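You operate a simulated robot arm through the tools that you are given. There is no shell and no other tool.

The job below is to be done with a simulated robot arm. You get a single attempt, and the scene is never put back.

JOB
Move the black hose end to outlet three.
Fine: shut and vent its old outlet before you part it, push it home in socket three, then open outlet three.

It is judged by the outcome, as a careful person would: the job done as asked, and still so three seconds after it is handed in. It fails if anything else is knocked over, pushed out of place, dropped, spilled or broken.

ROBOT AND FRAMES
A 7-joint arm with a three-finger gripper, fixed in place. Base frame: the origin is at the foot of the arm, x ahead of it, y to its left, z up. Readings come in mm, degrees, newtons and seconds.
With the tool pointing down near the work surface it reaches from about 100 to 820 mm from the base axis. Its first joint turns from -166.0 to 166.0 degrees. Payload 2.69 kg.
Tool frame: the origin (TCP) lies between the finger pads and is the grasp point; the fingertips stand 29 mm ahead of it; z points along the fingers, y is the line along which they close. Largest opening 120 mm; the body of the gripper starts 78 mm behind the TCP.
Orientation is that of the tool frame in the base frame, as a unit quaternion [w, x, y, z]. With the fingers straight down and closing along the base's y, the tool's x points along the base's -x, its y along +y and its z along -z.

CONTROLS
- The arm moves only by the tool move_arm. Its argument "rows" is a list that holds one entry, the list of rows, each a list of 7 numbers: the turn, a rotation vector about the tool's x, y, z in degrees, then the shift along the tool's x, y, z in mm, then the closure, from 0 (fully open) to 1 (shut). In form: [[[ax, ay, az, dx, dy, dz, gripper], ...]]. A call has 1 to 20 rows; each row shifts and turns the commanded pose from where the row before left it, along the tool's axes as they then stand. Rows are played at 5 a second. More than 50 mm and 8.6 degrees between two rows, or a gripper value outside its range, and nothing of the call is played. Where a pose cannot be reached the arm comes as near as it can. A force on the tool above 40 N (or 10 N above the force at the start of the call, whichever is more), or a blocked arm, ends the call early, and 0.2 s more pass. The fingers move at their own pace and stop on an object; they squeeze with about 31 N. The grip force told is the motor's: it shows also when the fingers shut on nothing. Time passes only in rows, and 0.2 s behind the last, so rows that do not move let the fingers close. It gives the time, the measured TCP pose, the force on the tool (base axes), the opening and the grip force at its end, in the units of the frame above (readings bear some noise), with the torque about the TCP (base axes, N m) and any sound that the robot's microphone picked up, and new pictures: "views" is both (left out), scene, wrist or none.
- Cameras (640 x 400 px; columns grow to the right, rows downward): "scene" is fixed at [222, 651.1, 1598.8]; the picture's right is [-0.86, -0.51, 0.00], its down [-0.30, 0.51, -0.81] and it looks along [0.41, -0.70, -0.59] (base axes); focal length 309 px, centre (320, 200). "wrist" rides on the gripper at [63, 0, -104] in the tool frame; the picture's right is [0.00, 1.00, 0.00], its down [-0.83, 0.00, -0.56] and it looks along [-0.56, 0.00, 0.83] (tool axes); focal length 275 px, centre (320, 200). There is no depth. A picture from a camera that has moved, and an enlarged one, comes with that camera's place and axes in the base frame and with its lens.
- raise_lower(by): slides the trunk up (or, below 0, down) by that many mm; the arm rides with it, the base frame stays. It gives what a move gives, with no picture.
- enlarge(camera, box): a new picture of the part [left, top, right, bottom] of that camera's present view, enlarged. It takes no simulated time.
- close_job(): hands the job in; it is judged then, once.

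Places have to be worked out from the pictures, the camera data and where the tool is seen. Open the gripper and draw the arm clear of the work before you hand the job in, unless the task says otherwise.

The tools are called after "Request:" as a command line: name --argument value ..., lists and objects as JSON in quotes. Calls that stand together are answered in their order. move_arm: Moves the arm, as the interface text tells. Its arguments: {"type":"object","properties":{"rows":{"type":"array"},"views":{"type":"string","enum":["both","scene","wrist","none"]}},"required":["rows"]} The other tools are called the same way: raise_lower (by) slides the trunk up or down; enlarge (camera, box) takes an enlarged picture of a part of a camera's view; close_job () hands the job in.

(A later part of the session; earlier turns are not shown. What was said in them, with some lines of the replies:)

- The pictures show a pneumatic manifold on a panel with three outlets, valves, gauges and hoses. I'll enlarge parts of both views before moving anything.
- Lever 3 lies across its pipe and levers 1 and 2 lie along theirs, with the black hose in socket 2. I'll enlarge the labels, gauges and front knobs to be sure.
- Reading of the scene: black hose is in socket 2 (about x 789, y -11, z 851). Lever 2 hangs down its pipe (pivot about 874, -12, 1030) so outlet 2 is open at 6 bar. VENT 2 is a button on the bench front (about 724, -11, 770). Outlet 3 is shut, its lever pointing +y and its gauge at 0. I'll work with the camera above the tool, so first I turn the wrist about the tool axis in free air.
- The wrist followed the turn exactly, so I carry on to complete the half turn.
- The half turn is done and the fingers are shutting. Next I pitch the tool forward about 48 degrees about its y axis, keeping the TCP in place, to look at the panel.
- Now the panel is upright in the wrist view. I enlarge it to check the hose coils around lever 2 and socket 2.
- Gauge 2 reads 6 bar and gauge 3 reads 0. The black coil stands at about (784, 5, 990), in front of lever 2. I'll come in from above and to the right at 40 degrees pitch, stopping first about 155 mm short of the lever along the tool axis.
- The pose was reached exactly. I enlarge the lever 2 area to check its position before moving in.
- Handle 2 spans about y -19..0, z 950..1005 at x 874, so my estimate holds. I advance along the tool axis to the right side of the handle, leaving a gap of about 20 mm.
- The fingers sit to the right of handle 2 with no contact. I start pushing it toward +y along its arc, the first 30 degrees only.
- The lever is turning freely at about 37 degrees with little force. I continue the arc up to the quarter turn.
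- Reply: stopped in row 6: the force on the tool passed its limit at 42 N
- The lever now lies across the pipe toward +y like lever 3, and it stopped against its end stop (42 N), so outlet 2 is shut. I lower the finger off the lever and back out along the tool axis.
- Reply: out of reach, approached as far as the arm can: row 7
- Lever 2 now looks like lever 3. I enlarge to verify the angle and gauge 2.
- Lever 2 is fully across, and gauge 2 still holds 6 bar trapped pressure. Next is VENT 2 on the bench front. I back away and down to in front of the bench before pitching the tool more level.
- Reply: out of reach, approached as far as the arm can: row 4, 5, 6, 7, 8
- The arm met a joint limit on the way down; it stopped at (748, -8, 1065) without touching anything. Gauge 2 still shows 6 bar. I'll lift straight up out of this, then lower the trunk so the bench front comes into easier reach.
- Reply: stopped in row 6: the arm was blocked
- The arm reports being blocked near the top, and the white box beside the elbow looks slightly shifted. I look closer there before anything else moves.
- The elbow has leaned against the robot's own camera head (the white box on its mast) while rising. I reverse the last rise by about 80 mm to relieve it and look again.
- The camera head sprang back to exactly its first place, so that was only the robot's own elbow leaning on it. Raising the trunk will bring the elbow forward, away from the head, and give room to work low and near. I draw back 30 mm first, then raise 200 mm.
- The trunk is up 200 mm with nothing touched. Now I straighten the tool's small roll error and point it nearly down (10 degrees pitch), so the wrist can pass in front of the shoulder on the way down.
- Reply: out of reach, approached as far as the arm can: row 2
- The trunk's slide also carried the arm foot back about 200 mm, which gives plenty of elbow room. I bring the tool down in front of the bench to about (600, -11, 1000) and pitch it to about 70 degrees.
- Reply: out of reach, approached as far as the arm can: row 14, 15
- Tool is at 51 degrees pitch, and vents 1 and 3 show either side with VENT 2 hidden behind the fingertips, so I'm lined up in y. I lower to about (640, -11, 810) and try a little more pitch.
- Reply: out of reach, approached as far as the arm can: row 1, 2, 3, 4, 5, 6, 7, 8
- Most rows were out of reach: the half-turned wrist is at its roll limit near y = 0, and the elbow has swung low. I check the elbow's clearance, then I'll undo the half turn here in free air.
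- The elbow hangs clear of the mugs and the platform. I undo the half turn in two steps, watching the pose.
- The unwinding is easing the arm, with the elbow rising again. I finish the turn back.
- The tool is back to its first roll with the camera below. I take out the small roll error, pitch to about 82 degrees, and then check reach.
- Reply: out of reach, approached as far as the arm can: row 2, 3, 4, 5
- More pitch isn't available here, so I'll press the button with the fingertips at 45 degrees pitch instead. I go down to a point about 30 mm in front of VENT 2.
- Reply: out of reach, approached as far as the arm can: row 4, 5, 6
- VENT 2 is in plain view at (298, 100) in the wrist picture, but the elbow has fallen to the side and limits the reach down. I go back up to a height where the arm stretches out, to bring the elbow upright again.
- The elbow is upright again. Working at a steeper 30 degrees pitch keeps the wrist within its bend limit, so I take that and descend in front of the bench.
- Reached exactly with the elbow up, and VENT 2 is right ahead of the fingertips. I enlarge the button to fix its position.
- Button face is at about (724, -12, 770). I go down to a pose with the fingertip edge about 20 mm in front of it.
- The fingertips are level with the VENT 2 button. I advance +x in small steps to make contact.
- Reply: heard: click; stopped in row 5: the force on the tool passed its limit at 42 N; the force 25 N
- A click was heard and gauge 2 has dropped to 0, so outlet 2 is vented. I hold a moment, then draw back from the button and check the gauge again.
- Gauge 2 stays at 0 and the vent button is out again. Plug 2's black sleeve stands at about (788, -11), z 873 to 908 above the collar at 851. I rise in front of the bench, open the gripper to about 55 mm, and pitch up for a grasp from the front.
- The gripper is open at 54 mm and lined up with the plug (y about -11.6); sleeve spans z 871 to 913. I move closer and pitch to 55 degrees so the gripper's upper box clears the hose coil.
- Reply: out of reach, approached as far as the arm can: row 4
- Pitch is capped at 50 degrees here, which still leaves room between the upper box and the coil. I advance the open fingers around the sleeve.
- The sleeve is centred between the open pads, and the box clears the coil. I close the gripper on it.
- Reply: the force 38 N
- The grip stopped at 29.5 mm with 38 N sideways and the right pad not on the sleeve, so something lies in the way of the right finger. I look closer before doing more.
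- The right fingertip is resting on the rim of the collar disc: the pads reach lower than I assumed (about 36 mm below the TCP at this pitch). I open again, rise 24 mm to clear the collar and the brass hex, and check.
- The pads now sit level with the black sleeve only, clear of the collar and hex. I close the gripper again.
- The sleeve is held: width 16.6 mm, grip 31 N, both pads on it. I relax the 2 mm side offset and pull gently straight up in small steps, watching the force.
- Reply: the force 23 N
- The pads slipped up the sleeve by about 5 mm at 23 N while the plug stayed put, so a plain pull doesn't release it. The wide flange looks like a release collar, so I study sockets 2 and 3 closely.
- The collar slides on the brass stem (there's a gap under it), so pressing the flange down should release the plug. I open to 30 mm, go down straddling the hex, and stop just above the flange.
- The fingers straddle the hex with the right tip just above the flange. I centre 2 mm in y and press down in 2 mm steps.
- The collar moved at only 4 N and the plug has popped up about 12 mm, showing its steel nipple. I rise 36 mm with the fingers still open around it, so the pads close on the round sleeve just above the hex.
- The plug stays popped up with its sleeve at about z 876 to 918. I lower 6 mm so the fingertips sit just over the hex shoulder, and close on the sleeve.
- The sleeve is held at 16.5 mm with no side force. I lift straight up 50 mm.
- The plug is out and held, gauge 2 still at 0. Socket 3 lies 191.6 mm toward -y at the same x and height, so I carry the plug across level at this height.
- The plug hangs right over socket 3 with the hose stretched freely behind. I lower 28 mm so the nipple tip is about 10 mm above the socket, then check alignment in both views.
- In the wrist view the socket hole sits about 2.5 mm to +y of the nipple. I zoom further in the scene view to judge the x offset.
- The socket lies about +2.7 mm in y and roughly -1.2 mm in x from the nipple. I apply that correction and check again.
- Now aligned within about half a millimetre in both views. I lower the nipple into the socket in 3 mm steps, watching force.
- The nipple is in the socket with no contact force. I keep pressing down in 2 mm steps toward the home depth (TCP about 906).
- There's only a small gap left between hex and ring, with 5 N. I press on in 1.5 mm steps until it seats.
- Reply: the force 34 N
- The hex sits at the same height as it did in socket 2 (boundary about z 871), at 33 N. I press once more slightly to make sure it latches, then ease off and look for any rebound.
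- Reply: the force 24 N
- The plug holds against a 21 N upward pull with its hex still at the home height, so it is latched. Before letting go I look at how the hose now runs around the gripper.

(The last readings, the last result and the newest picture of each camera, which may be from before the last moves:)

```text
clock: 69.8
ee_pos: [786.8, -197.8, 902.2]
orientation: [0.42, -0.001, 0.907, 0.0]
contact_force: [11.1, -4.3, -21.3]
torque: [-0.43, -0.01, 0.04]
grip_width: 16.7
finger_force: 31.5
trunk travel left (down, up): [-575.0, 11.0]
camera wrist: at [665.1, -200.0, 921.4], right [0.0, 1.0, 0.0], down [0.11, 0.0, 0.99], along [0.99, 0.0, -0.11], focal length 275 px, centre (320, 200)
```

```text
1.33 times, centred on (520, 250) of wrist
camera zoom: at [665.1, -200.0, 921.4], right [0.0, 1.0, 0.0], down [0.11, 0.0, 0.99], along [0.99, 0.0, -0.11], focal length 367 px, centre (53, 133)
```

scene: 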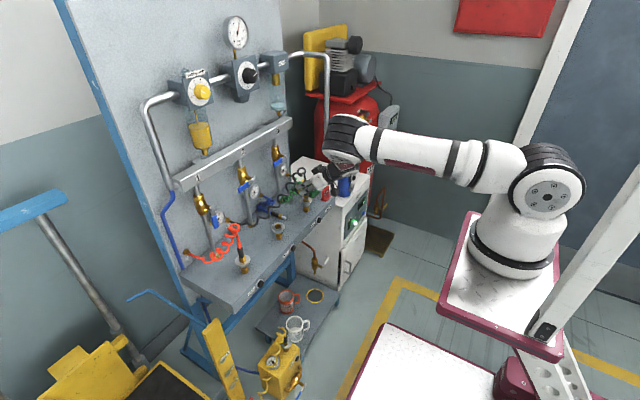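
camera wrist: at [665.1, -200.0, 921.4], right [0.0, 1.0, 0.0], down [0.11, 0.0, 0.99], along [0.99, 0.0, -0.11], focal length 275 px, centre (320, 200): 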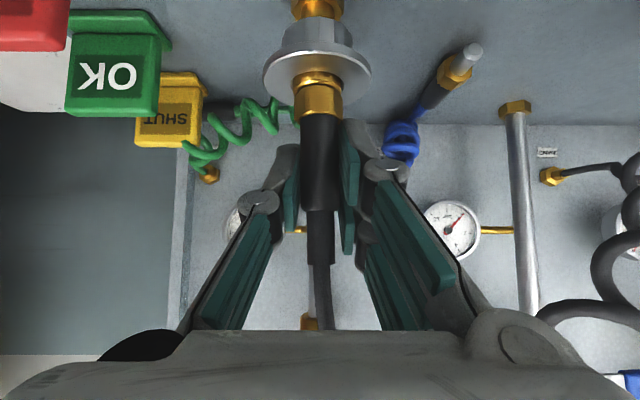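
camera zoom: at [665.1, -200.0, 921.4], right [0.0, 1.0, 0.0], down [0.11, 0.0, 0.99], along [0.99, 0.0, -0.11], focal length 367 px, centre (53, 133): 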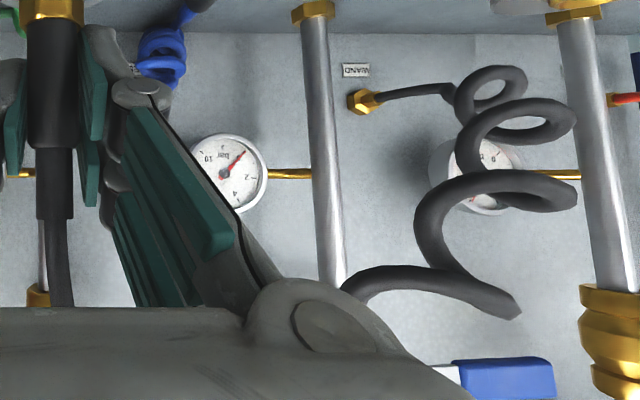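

The hose rises freely between the fingers and runs off behind toward its fitting. I ease the pull, open to about 34 mm, and back out along the tool axis.

Request:
move_arm --rows '[[[0, 0, 0, 2.3, 0, 1.92, 1], [0, 0, 0, 0, 0, 0, 0.72], [0, 0, 0, 0, 0, 0, 0.72], [0, 0, 0, 0, 0, -15, 0.72], [0, 0, 0, 0, 0, -25, 0.72], [0, 0, 0, 0, 0, -30, 0.72], [0, 0, 0, 0, 0, -30, 0.72], [0, 0, 0, 0, 0, -30, 0.72], [0, 0, 0, 0, 0, 0, 0.72]]]' --views "both"

Request:
enlarge --camera "scene" --box '[230, 130, 350, 230]'

Request:
enlarge --camera "scene" --box '[293, 185, 317, 209]'

```text
clock: 71.8
ee_pos: [688.4, -198.4, 988.5]
orientation: [0.423, -0.001, 0.906, 0.0]
contact_force: [0.0, -0.2, 0.1]
torque: [0.03, 0.01, 0.04]
grip_width: 33.6
finger_force: 0.0
trunk travel left (down, up): [-575.0, 11.0]
camera wrist: at [566.8, -200.1, 1005.5], right [-0.01, 1.0, 0.0], down [0.1, 0.01, 0.99], along [0.99, 0.0, -0.1], focal length 275 px, centre (320, 200)
```

scene: 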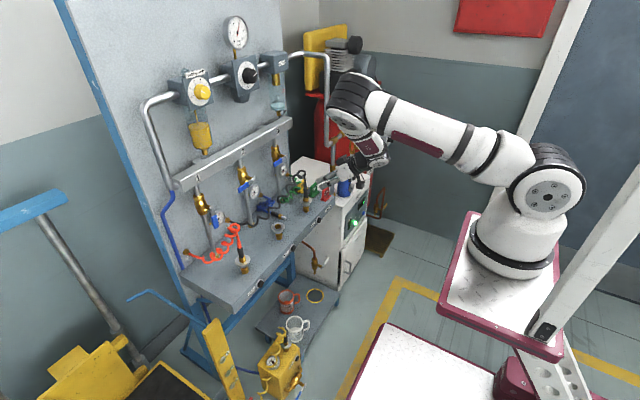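
wrist: 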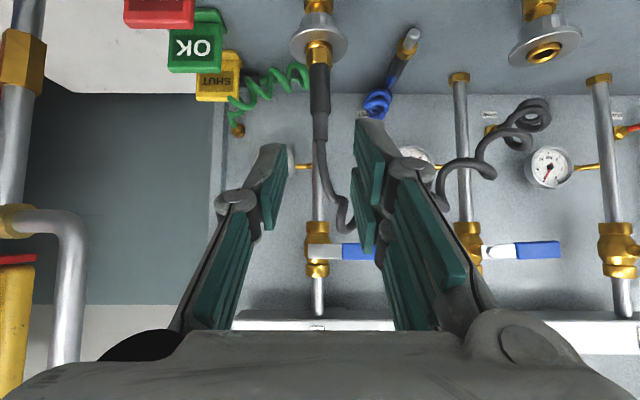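

```text
4.00 times, centred on (290, 180) of scene
camera zoom: at [222.0, 651.1, 1598.8], right [-0.86, -0.51, 0.0], down [-0.3, 0.51, -0.81], along [0.41, -0.7, -0.59], focal length 1235 px, centre (440, 280)
```

zoom: 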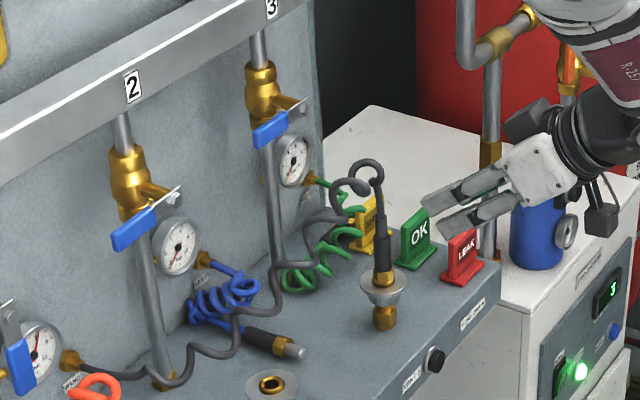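

```text
16.00 times, centred on (305, 197) of scene
camera zoom: at [222.0, 651.1, 1598.8], right [-0.86, -0.51, 0.0], down [-0.3, 0.51, -0.81], along [0.41, -0.7, -0.59], focal length 4940 px, centre (560, 248)
```

zoom: 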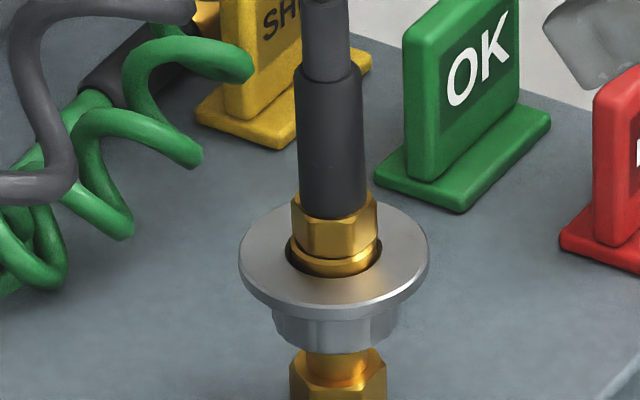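

The plug stands fully seated in socket 3, matching how it sat in socket 2. Now to open outlet 3: its lever points to +y and must swing down along the pipe. I close the fingers, rise clear of the hose, steepen the pitch to 35 degrees and line up above the handle.

Request:
move_arm --rows '[[[0, 0, 0, -28.2, 7.5, -16.9, 0.9], [0, 0, 0, -28.2, 7.5, -16.9, 1], [0, 0, 0, -28.2, 7.5, -16.9, 1], [0, 0, 0, -28.2, 7.5, -16.9, 1], [0, 7.5, 0, 0, 0, 0, 1], [0, 7.5, 0, 0, 0, 0, 1], [0, 0, 0, -35.9, 10, 5.2, 1], [0, 0, 0, -35.9, 10, 5.2, 1], [0, 0, 0, -35.9, 10, 5.2, 1], [0, 0, 0, 0, 0, 0, 1]]]' --views "both"

Request:
enlarge --camera "scene" --box '[230, 110, 350, 210]'

Request:
enlarge --camera "wrist" --box '[200, 60, 440, 210]'

```text
clock: 74.0
ee_pos: [805.9, -137.6, 1165.7]
orientation: [0.303, -0.001, 0.953, 0.0]
contact_force: [-0.8, 0.2, 0.1]
torque: [0.0, -0.01, -0.02]
grip_width: 0.2
finger_force: 27.9
trunk travel left (down, up): [-575.0, 11.0]
camera wrist: at [693.0, -139.2, 1216.0], right [-0.01, 1.0, 0.0], down [0.36, 0.01, 0.93], along [0.93, 0.0, -0.36], focal length 275 px, centre (320, 200)
```

scene: 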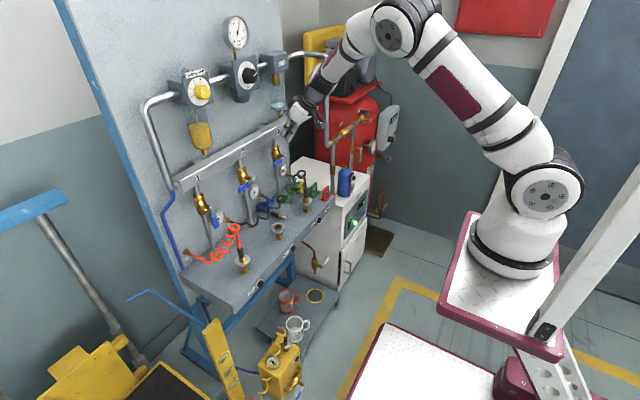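
wrist: 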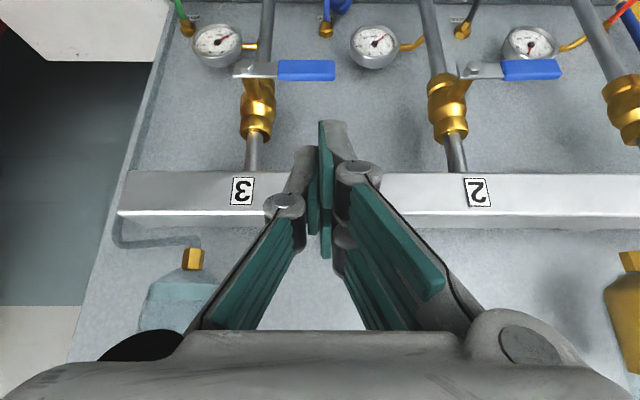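

```text
4.00 times, centred on (290, 160) of scene
camera zoom: at [222.0, 651.1, 1598.8], right [-0.86, -0.51, 0.0], down [-0.3, 0.51, -0.81], along [0.41, -0.7, -0.59], focal length 1235 px, centre (440, 360)
```

zoom: 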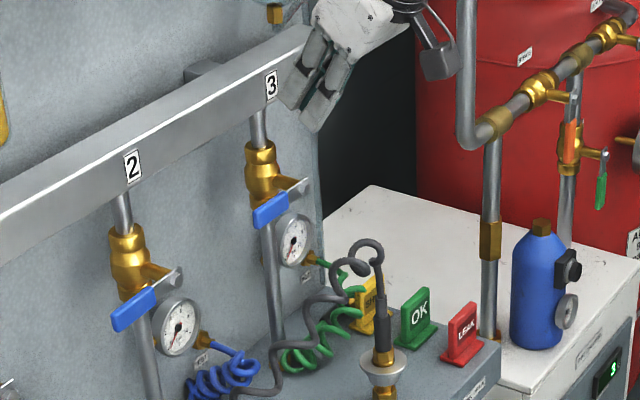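

```text
2.67 times, centred on (320, 135) of wrist
camera zoom: at [693.0, -139.2, 1216.0], right [-0.01, 1.0, 0.0], down [0.36, 0.01, 0.93], along [0.93, 0.0, -0.36], focal length 734 px, centre (320, 373)
```

zoom: 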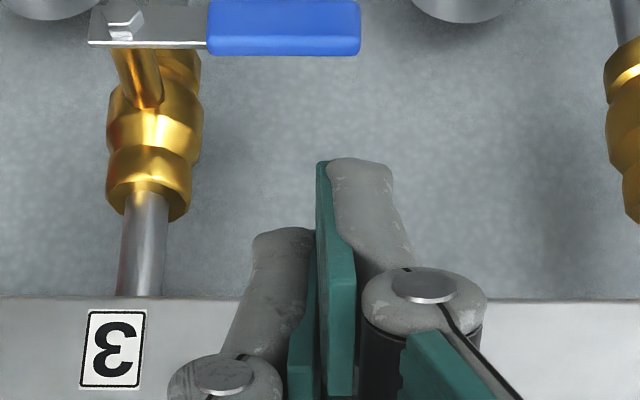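

Lever 3's pivot is at about (872, -202, 1027) and its handle spans y -176 to -126. I advance along the tool axis to just above the handle.

Request:
move_arm --rows '[[[0, 0, 0, 0, 0, 32.6, 1], [0, 0, 0, 0, 0, 32.6, 1], [0, 0, 0, 0, 0, 32.6, 1], [0, 0, 0, 0, 0, 0, 1]]]' --views "both"

Request:
enlarge --camera "scene" --box '[250, 120, 330, 190]'

Request:
enlarge --camera "wrist" --box '[200, 60, 440, 210]'

```text
clock: 75.0
ee_pos: [862.4, -137.9, 1087.1]
orientation: [0.302, 0.0, 0.953, 0.0]
contact_force: [0.1, 0.2, -0.3]
torque: [-0.01, 0.01, 0.02]
grip_width: 0.0
finger_force: 28.7
trunk travel left (down, up): [-575.0, 11.0]
camera wrist: at [749.4, -139.2, 1135.4], right [-0.01, 1.0, 0.0], down [0.36, 0.01, 0.93], along [0.93, 0.0, -0.36], focal length 275 px, centre (320, 200)
```

scene: 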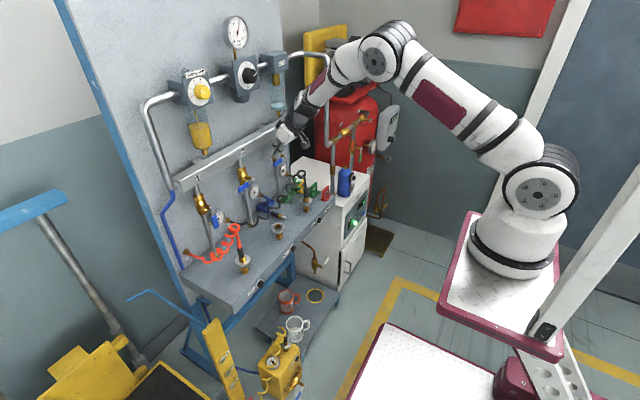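
wrist: 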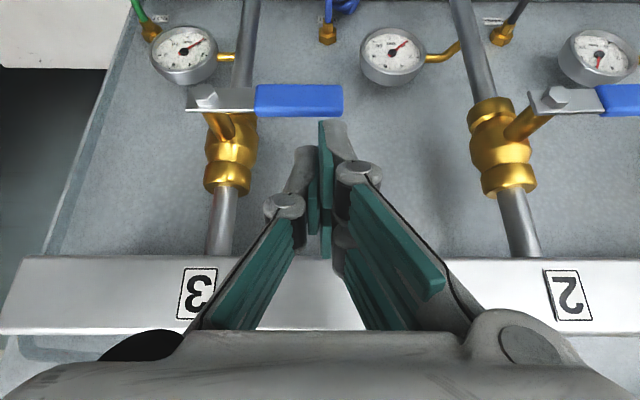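

```text
5.71 times, centred on (290, 155) of scene
camera zoom: at [222.0, 651.1, 1598.8], right [-0.86, -0.51, 0.0], down [-0.3, 0.51, -0.81], along [0.41, -0.7, -0.59], focal length 1764 px, centre (491, 457)
```

zoom: 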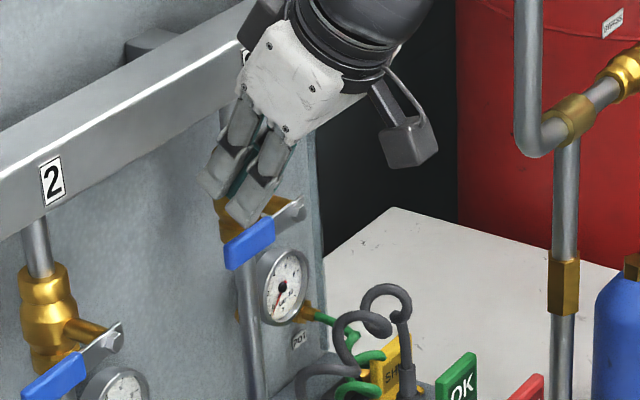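

```text
2.67 times, centred on (320, 135) of wrist
camera zoom: at [749.4, -139.2, 1135.4], right [-0.01, 1.0, 0.0], down [0.36, 0.01, 0.93], along [0.93, 0.0, -0.36], focal length 734 px, centre (320, 373)
```

zoom: 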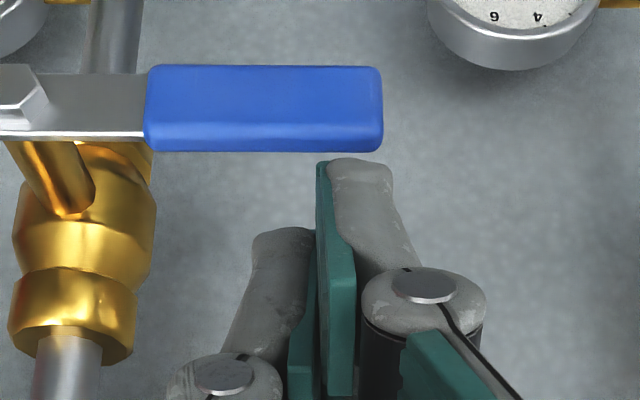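

The fingertips are just above the outer part of handle 3. I push it down along its arc, first 30 degrees.

Request:
move_arm --rows '[[[0, 0, 0, 6, -1.5, 8.6, 1], [0, 0, 0, 6, -1.5, 8.6, 1], [0, 0, 0, 3.75, 0, 5.3, 1], [0, 0, 0, 3.75, 0, 5.3, 1], [0, 0, 0, 3.6, -1.2, 5.1, 1], [0, 0, 0, 3.6, -1.2, 5.1, 1], [0, 0, 0, 0, 0, 0, 1]]]' --views "both"

Request:
enlarge --camera "wrist" --box '[200, 60, 440, 210]'

Request:
enlarge --camera "scene" --box '[250, 120, 330, 190]'

```text
clock: 76.7
ee_pos: [860.3, -144.4, 1040.1]
orientation: [0.302, -0.001, 0.953, 0.0]
contact_force: [-1.7, 0.3, 0.3]
torque: [0.0, 0.02, 0.02]
grip_width: 0.0
finger_force: 28.6
trunk travel left (down, up): [-575.0, 11.0]
camera wrist: at [748.7, -145.2, 1088.3], right [0.0, 1.0, 0.0], down [0.36, 0.01, 0.93], along [0.93, 0.0, -0.36], focal length 275 px, centre (320, 200)
```

scene: 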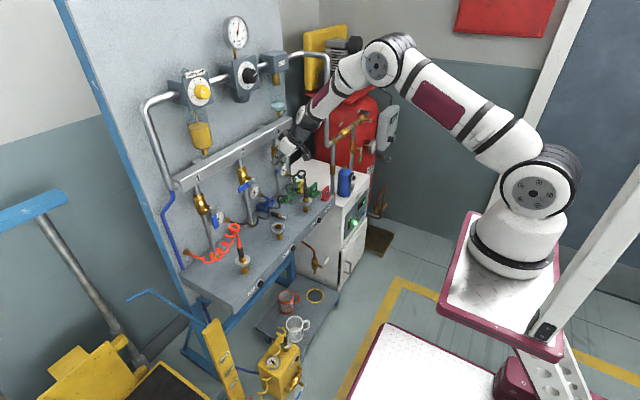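
wrist: 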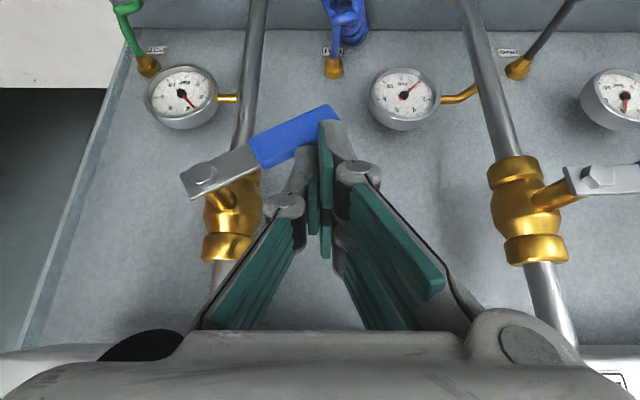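

```text
2.67 times, centred on (320, 135) of wrist
camera zoom: at [748.7, -145.2, 1088.3], right [0.0, 1.0, 0.0], down [0.36, 0.01, 0.93], along [0.93, 0.0, -0.36], focal length 734 px, centre (320, 373)
```

zoom: 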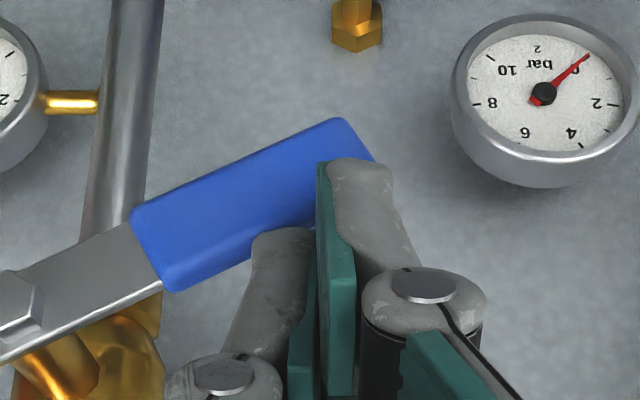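

```text
5.71 times, centred on (290, 155) of scene
camera zoom: at [222.0, 651.1, 1598.8], right [-0.86, -0.51, 0.0], down [-0.3, 0.51, -0.81], along [0.41, -0.7, -0.59], focal length 1764 px, centre (491, 457)
```

zoom: 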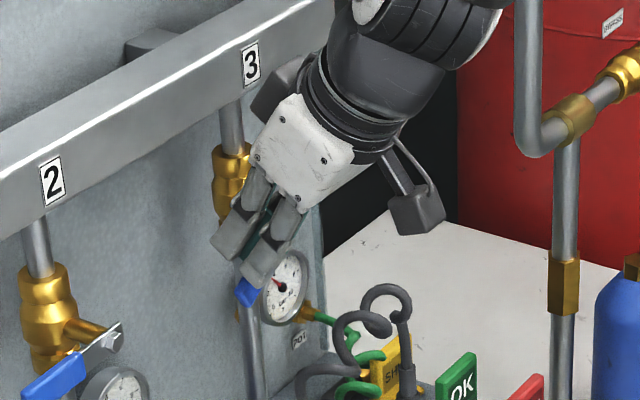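

Lever 3 is swinging down and gauge 3's needle has started to rise. I continue along the arc.

Request:
move_arm --rows '[[[0, 0, 0, 3.13, -2.3, 4.5, 1], [0, 0, 0, 3.13, -2.3, 4.5, 1], [0, 0, 0, 2.8, -4.15, 4.0, 1], [0, 0, 0, 2.8, -4.15, 4.0, 1], [0, 0, 0, 2.1, -5.3, 2.95, 1], [0, 0, 0, 2.1, -5.3, 2.95, 1], [0, 0, 0, 0, 0, 0, 1]]]' --views "both"

Request:
enlarge --camera "wrist" --box '[160, 60, 400, 210]'

Request:
enlarge --camera "scene" --box '[250, 120, 330, 190]'

```text
clock: 78.2
ee_pos: [861.5, -167.7, 1011.0]
orientation: [0.303, -0.001, 0.953, 0.0]
contact_force: [-0.6, 1.3, 0.1]
torque: [0.04, 0.03, -0.03]
grip_width: 0.0
finger_force: 29.0
trunk travel left (down, up): [-575.0, 11.0]
camera wrist: at [748.6, -169.0, 1060.2], right [-0.01, 1.0, 0.0], down [0.36, 0.01, 0.93], along [0.93, 0.0, -0.36], focal length 275 px, centre (320, 200)
```

scene: 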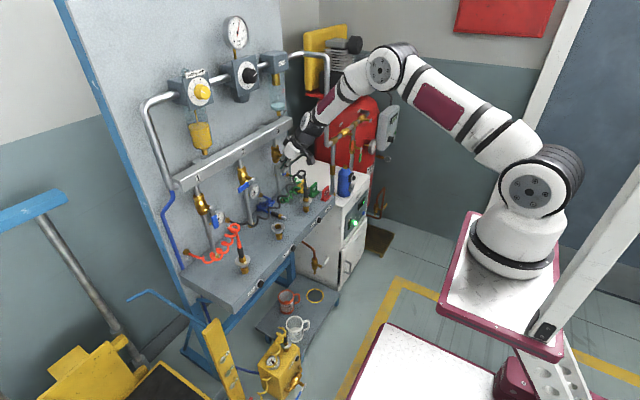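
wrist: 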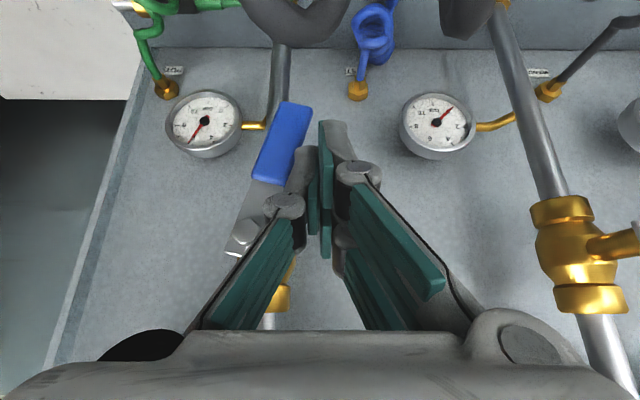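

```text
2.67 times, centred on (280, 135) of wrist
camera zoom: at [748.6, -169.0, 1060.2], right [-0.01, 1.0, 0.0], down [0.36, 0.01, 0.93], along [0.93, 0.0, -0.36], focal length 734 px, centre (427, 373)
```

zoom: 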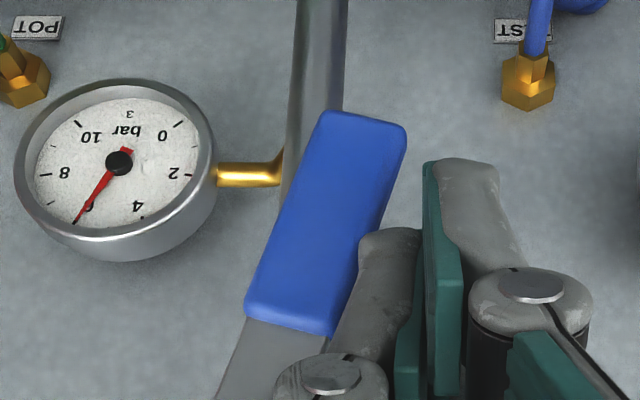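

```text
5.71 times, centred on (290, 155) of scene
camera zoom: at [222.0, 651.1, 1598.8], right [-0.86, -0.51, 0.0], down [-0.3, 0.51, -0.81], along [0.41, -0.7, -0.59], focal length 1764 px, centre (491, 457)
```

zoom: 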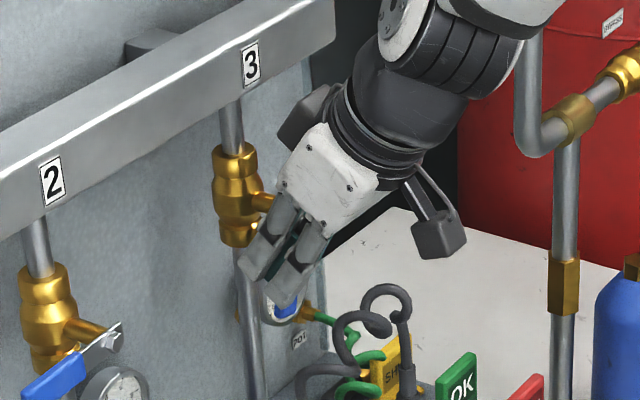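

Gauge 3 now reads 6 bar and the lever is about 20 degrees short of fully down. I finish the push gently to the stop.

Request:
move_arm --rows '[[[0, 0, 0, 3.1, -4, 2.7, 1], [0, 0, 0, 3.1, -4, 2.7, 1], [0, 0, 0, 2.1, -4, 2.2, 1], [0, 0, 0, 0, -3, 0, 1], [0, 0, 0, 0, -2, 0, 1], [0, 0, 0, 0, 0, 0, 1]]]' --views "both"

Request:
enlarge --camera "wrist" --box '[160, 60, 400, 210]'

Request:
enlarge --camera "scene" --box '[250, 120, 330, 190]'

```text
clock: 79.7
ee_pos: [860.0, -179.0, 1001.2]
orientation: [0.301, -0.003, 0.954, 0.002]
contact_force: [-3.2, 24.3, 3.0]
torque: [0.04, -0.02, 0.25]
grip_width: 0.0
finger_force: 28.2
trunk travel left (down, up): [-575.0, 11.0]
camera wrist: at [747.1, -181.5, 1049.5], right [-0.01, 1.0, 0.0], down [0.36, 0.0, 0.93], along [0.93, 0.01, -0.36], focal length 275 px, centre (320, 200)
```

scene: 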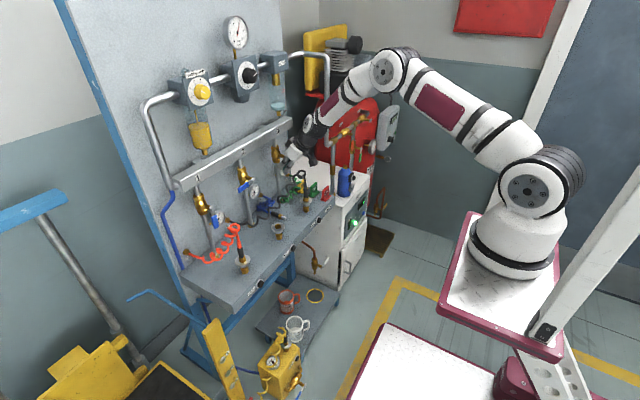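
wrist: 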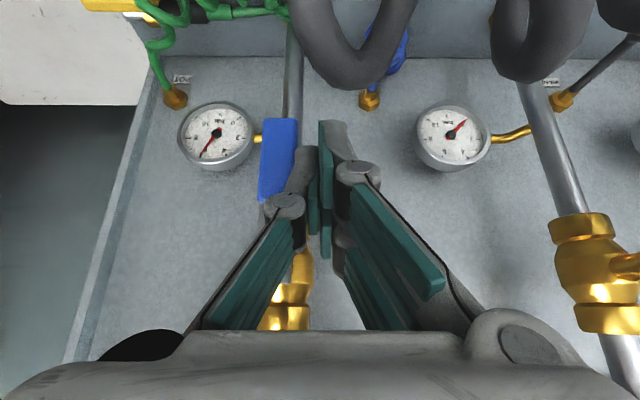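

```text
2.67 times, centred on (280, 135) of wrist
camera zoom: at [747.1, -181.5, 1049.5], right [-0.01, 1.0, 0.0], down [0.36, 0.0, 0.93], along [0.93, 0.01, -0.36], focal length 734 px, centre (427, 373)
```

zoom: 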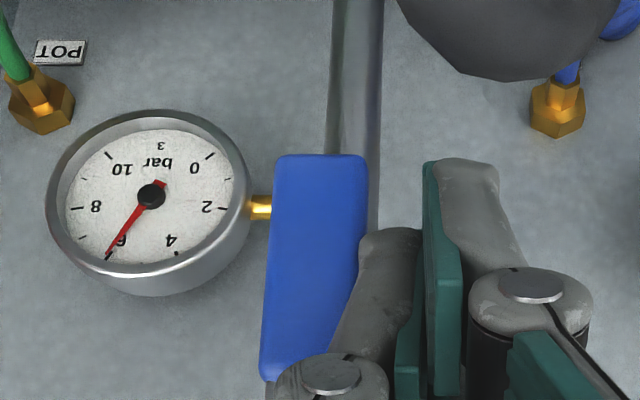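

```text
5.71 times, centred on (290, 155) of scene
camera zoom: at [222.0, 651.1, 1598.8], right [-0.86, -0.51, 0.0], down [-0.3, 0.51, -0.81], along [0.41, -0.7, -0.59], focal length 1764 px, centre (491, 457)
```

zoom: 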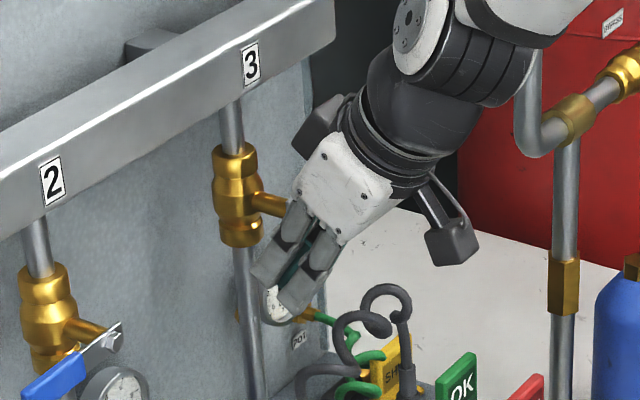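

Lever 3 now lies along its pipe against the stop (24 N), with gauge 3 at 6 bar. I move the fingers off the lever and back out along the tool axis.

Request:
move_arm --rows '[[[0, 0, 0, 0, 7, 0, 1], [0, 0, 0, 0, 10, 0, 1], [0, 0, 0, 0, 0, -25, 1], [0, 0, 0, 0, 0, -35, 1], [0, 0, 0, 0, 0, -40, 1], [0, 0, 0, 0, 0, -40, 1], [0, 0, 0, 0, 0, -40, 1], [0, 0, 0, 0, 0, 0, 1]]]' --views "both"

Request:
enlarge --camera "scene" --box '[220, 130, 340, 230]'

Request:
enlarge --camera "wrist" --box '[120, 0, 440, 200]'

```text
clock: 81.5
ee_pos: [754.6, -167.1, 1147.9]
orientation: [0.303, -0.001, 0.953, -0.001]
contact_force: [0.7, 0.9, 0.2]
torque: [-0.04, 0.0, 0.0]
grip_width: 0.3
finger_force: 28.7
trunk travel left (down, up): [-575.0, 11.0]
camera wrist: at [642.6, -168.4, 1197.1], right [-0.01, 1.0, 0.0], down [0.36, 0.01, 0.93], along [0.93, 0.0, -0.36], focal length 275 px, centre (320, 200)
```

scene: 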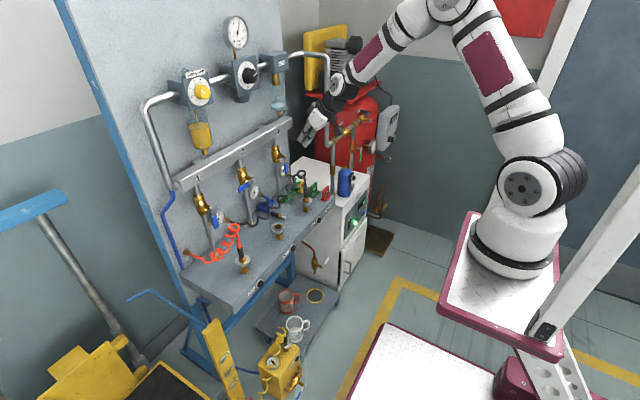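
wrist: 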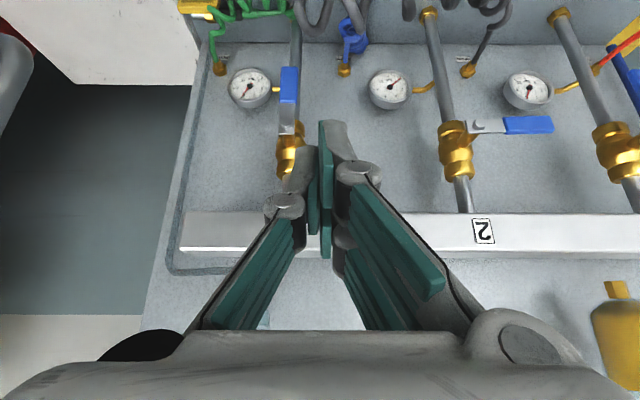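

```text
4.00 times, centred on (280, 180) of scene
camera zoom: at [222.0, 651.1, 1598.8], right [-0.86, -0.51, 0.0], down [-0.3, 0.51, -0.81], along [0.41, -0.7, -0.59], focal length 1235 px, centre (480, 280)
```

zoom: 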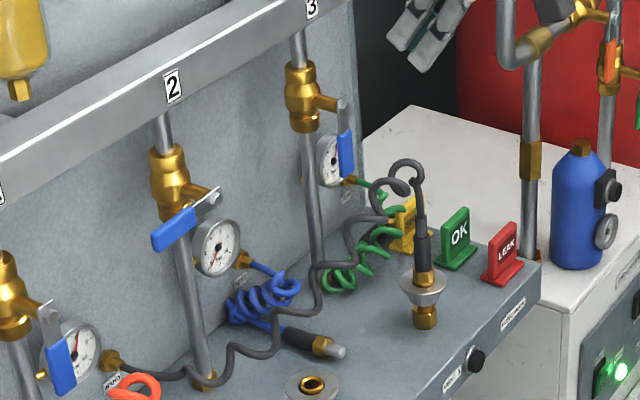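

```text
2.00 times, centred on (280, 100) of wrist
camera zoom: at [642.6, -168.4, 1197.1], right [-0.01, 1.0, 0.0], down [0.36, 0.01, 0.93], along [0.93, 0.0, -0.36], focal length 551 px, centre (400, 400)
```

zoom: 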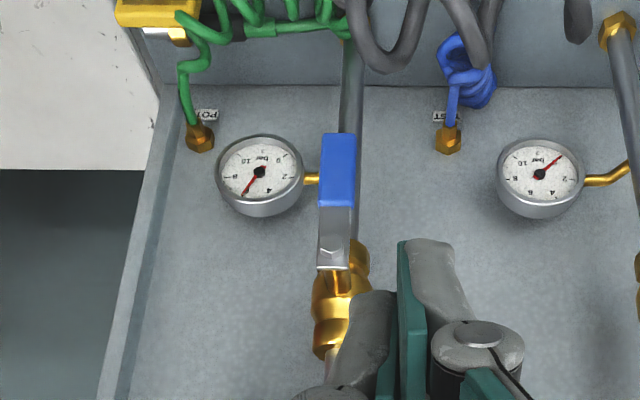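

Outlet 3 is open at 6 bar, outlet 2 shut at 0, and the plug sits home in socket 3 with the other hoses and tags in place. I draw back further, open the gripper, and wait a moment to see that it holds.

Request:
move_arm --rows '[[[0, 0, 0, 0, 0, -40, 1], [0, 0, 0, 0, 0, -40, 0.5], [0, 0, 0, 0, 0, 0, 0], [0, 0, 0, 0, 0, 0, 0], [0, 0, 0, 0, 0, 0, 0], [0, 0, 0, 0, 0, 0, 0], [0, 0, 0, 0, 0, 0, 0], [0, 0, 0, 0, 0, 0, 0], [0, 0, 0, 0, 0, 0, 0], [0, 0, 0, 0, 0, 0, 0]]]' --views "both"

Request:
enlarge --camera "scene" --box '[220, 130, 340, 230]'

Request:
enlarge --camera "scene" --box '[293, 185, 317, 209]'

Request:
enlarge --camera "wrist" --box '[160, 0, 560, 250]'

```text
clock: 83.7
ee_pos: [709.7, -167.5, 1214.2]
orientation: [0.302, 0.0, 0.953, 0.0]
contact_force: [0.4, 0.6, 0.2]
torque: [0.0, -0.01, 0.01]
grip_width: 119.9
finger_force: 0.1
trunk travel left (down, up): [-575.0, 11.0]
camera wrist: at [597.2, -168.4, 1262.4], right [-0.01, 1.0, 0.0], down [0.36, 0.01, 0.93], along [0.93, 0.0, -0.36], focal length 275 px, centre (320, 200)
```

scene: 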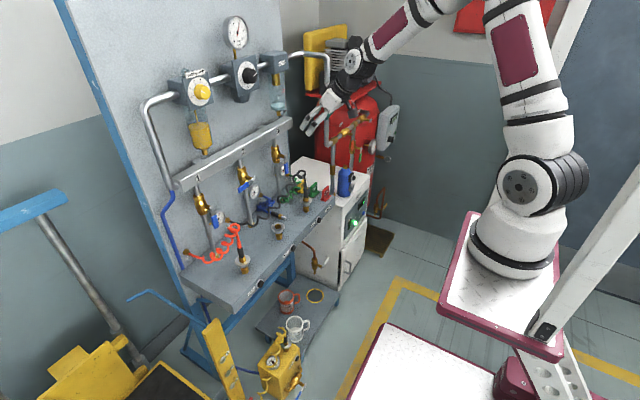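
wrist: 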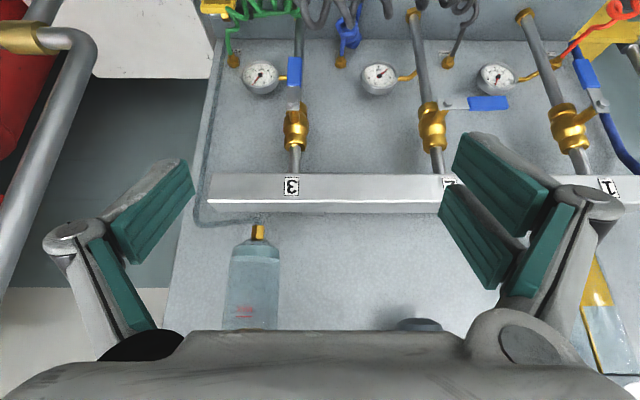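

```text
4.00 times, centred on (280, 180) of scene
camera zoom: at [222.0, 651.1, 1598.8], right [-0.86, -0.51, 0.0], down [-0.3, 0.51, -0.81], along [0.41, -0.7, -0.59], focal length 1235 px, centre (480, 280)
```

zoom: 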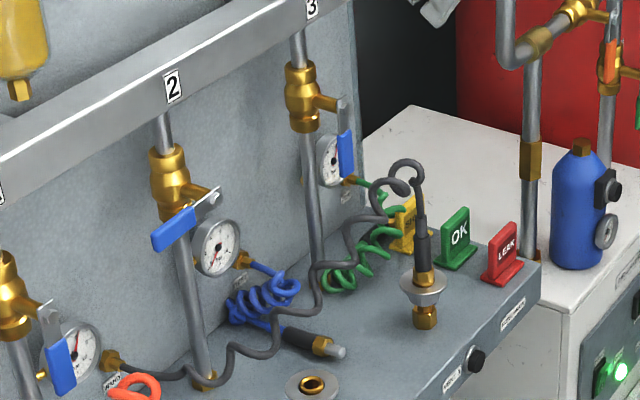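

```text
16.00 times, centred on (305, 197) of scene
camera zoom: at [222.0, 651.1, 1598.8], right [-0.86, -0.51, 0.0], down [-0.3, 0.51, -0.81], along [0.41, -0.7, -0.59], focal length 4940 px, centre (560, 248)
```

zoom: 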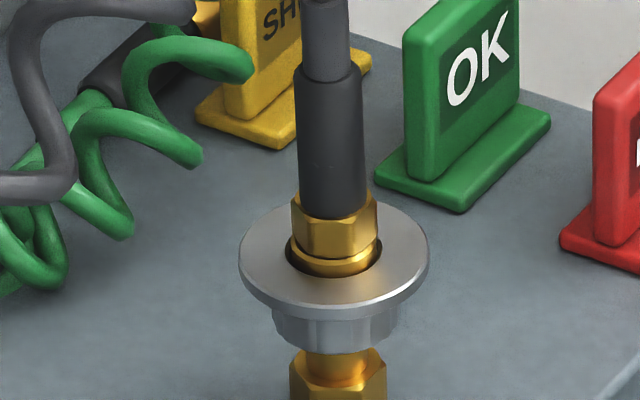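

```text
1.60 times, centred on (360, 125) of wrist
camera zoom: at [597.2, -168.4, 1262.4], right [-0.01, 1.0, 0.0], down [0.36, 0.01, 0.93], along [0.93, 0.0, -0.36], focal length 440 px, centre (256, 320)
```

zoom: 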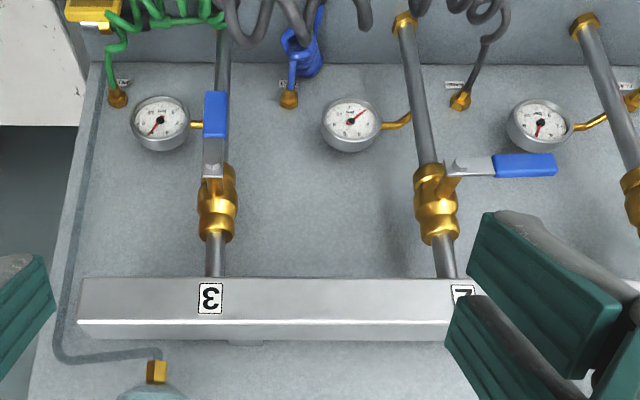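

Everything has held for two seconds. The black hose end is home in socket 3, outlet 3 is open at 6 bar, and outlet 2 is shut and vented at 0. The gripper is open and clear, and nothing else looks disturbed, so I hand the job in.

Request:
close_job

```text
The job is handed in.
```

The black hose end is now in socket three, pushed home and latched. Outlet three is open and its gauge reads 6 bar.

- **Outlet two:** I shut its valve and pressed VENT 2 until its gauge read 0, and only then parted the hose. It is still shut at 0 bar.
- **Parting the hose:** a straight pull only made the grip slip. I then found that pressing the socket's collar down releases the plug, and it came out cleanly.
- **Seating:** in socket three the plug held against a 21 N upward pull, and it sits at the same height as it did in socket two.
- **Camera head:** early on, the arm's elbow pushed the robot's own camera head aside for a moment. It sprang back to its original position when I backed off.
- **Collar contact:** while I was lining up the first grasp, a fingertip pressed sideways on the socket two collar rim at about 38 N. It left no visible mark.

Before handing in, I opened the gripper and drew the arm clear. I then watched for about two seconds and nothing moved. The other hoses, the tags and outlet one looked undisturbed. The trunk is still raised 200 mm from where it started.
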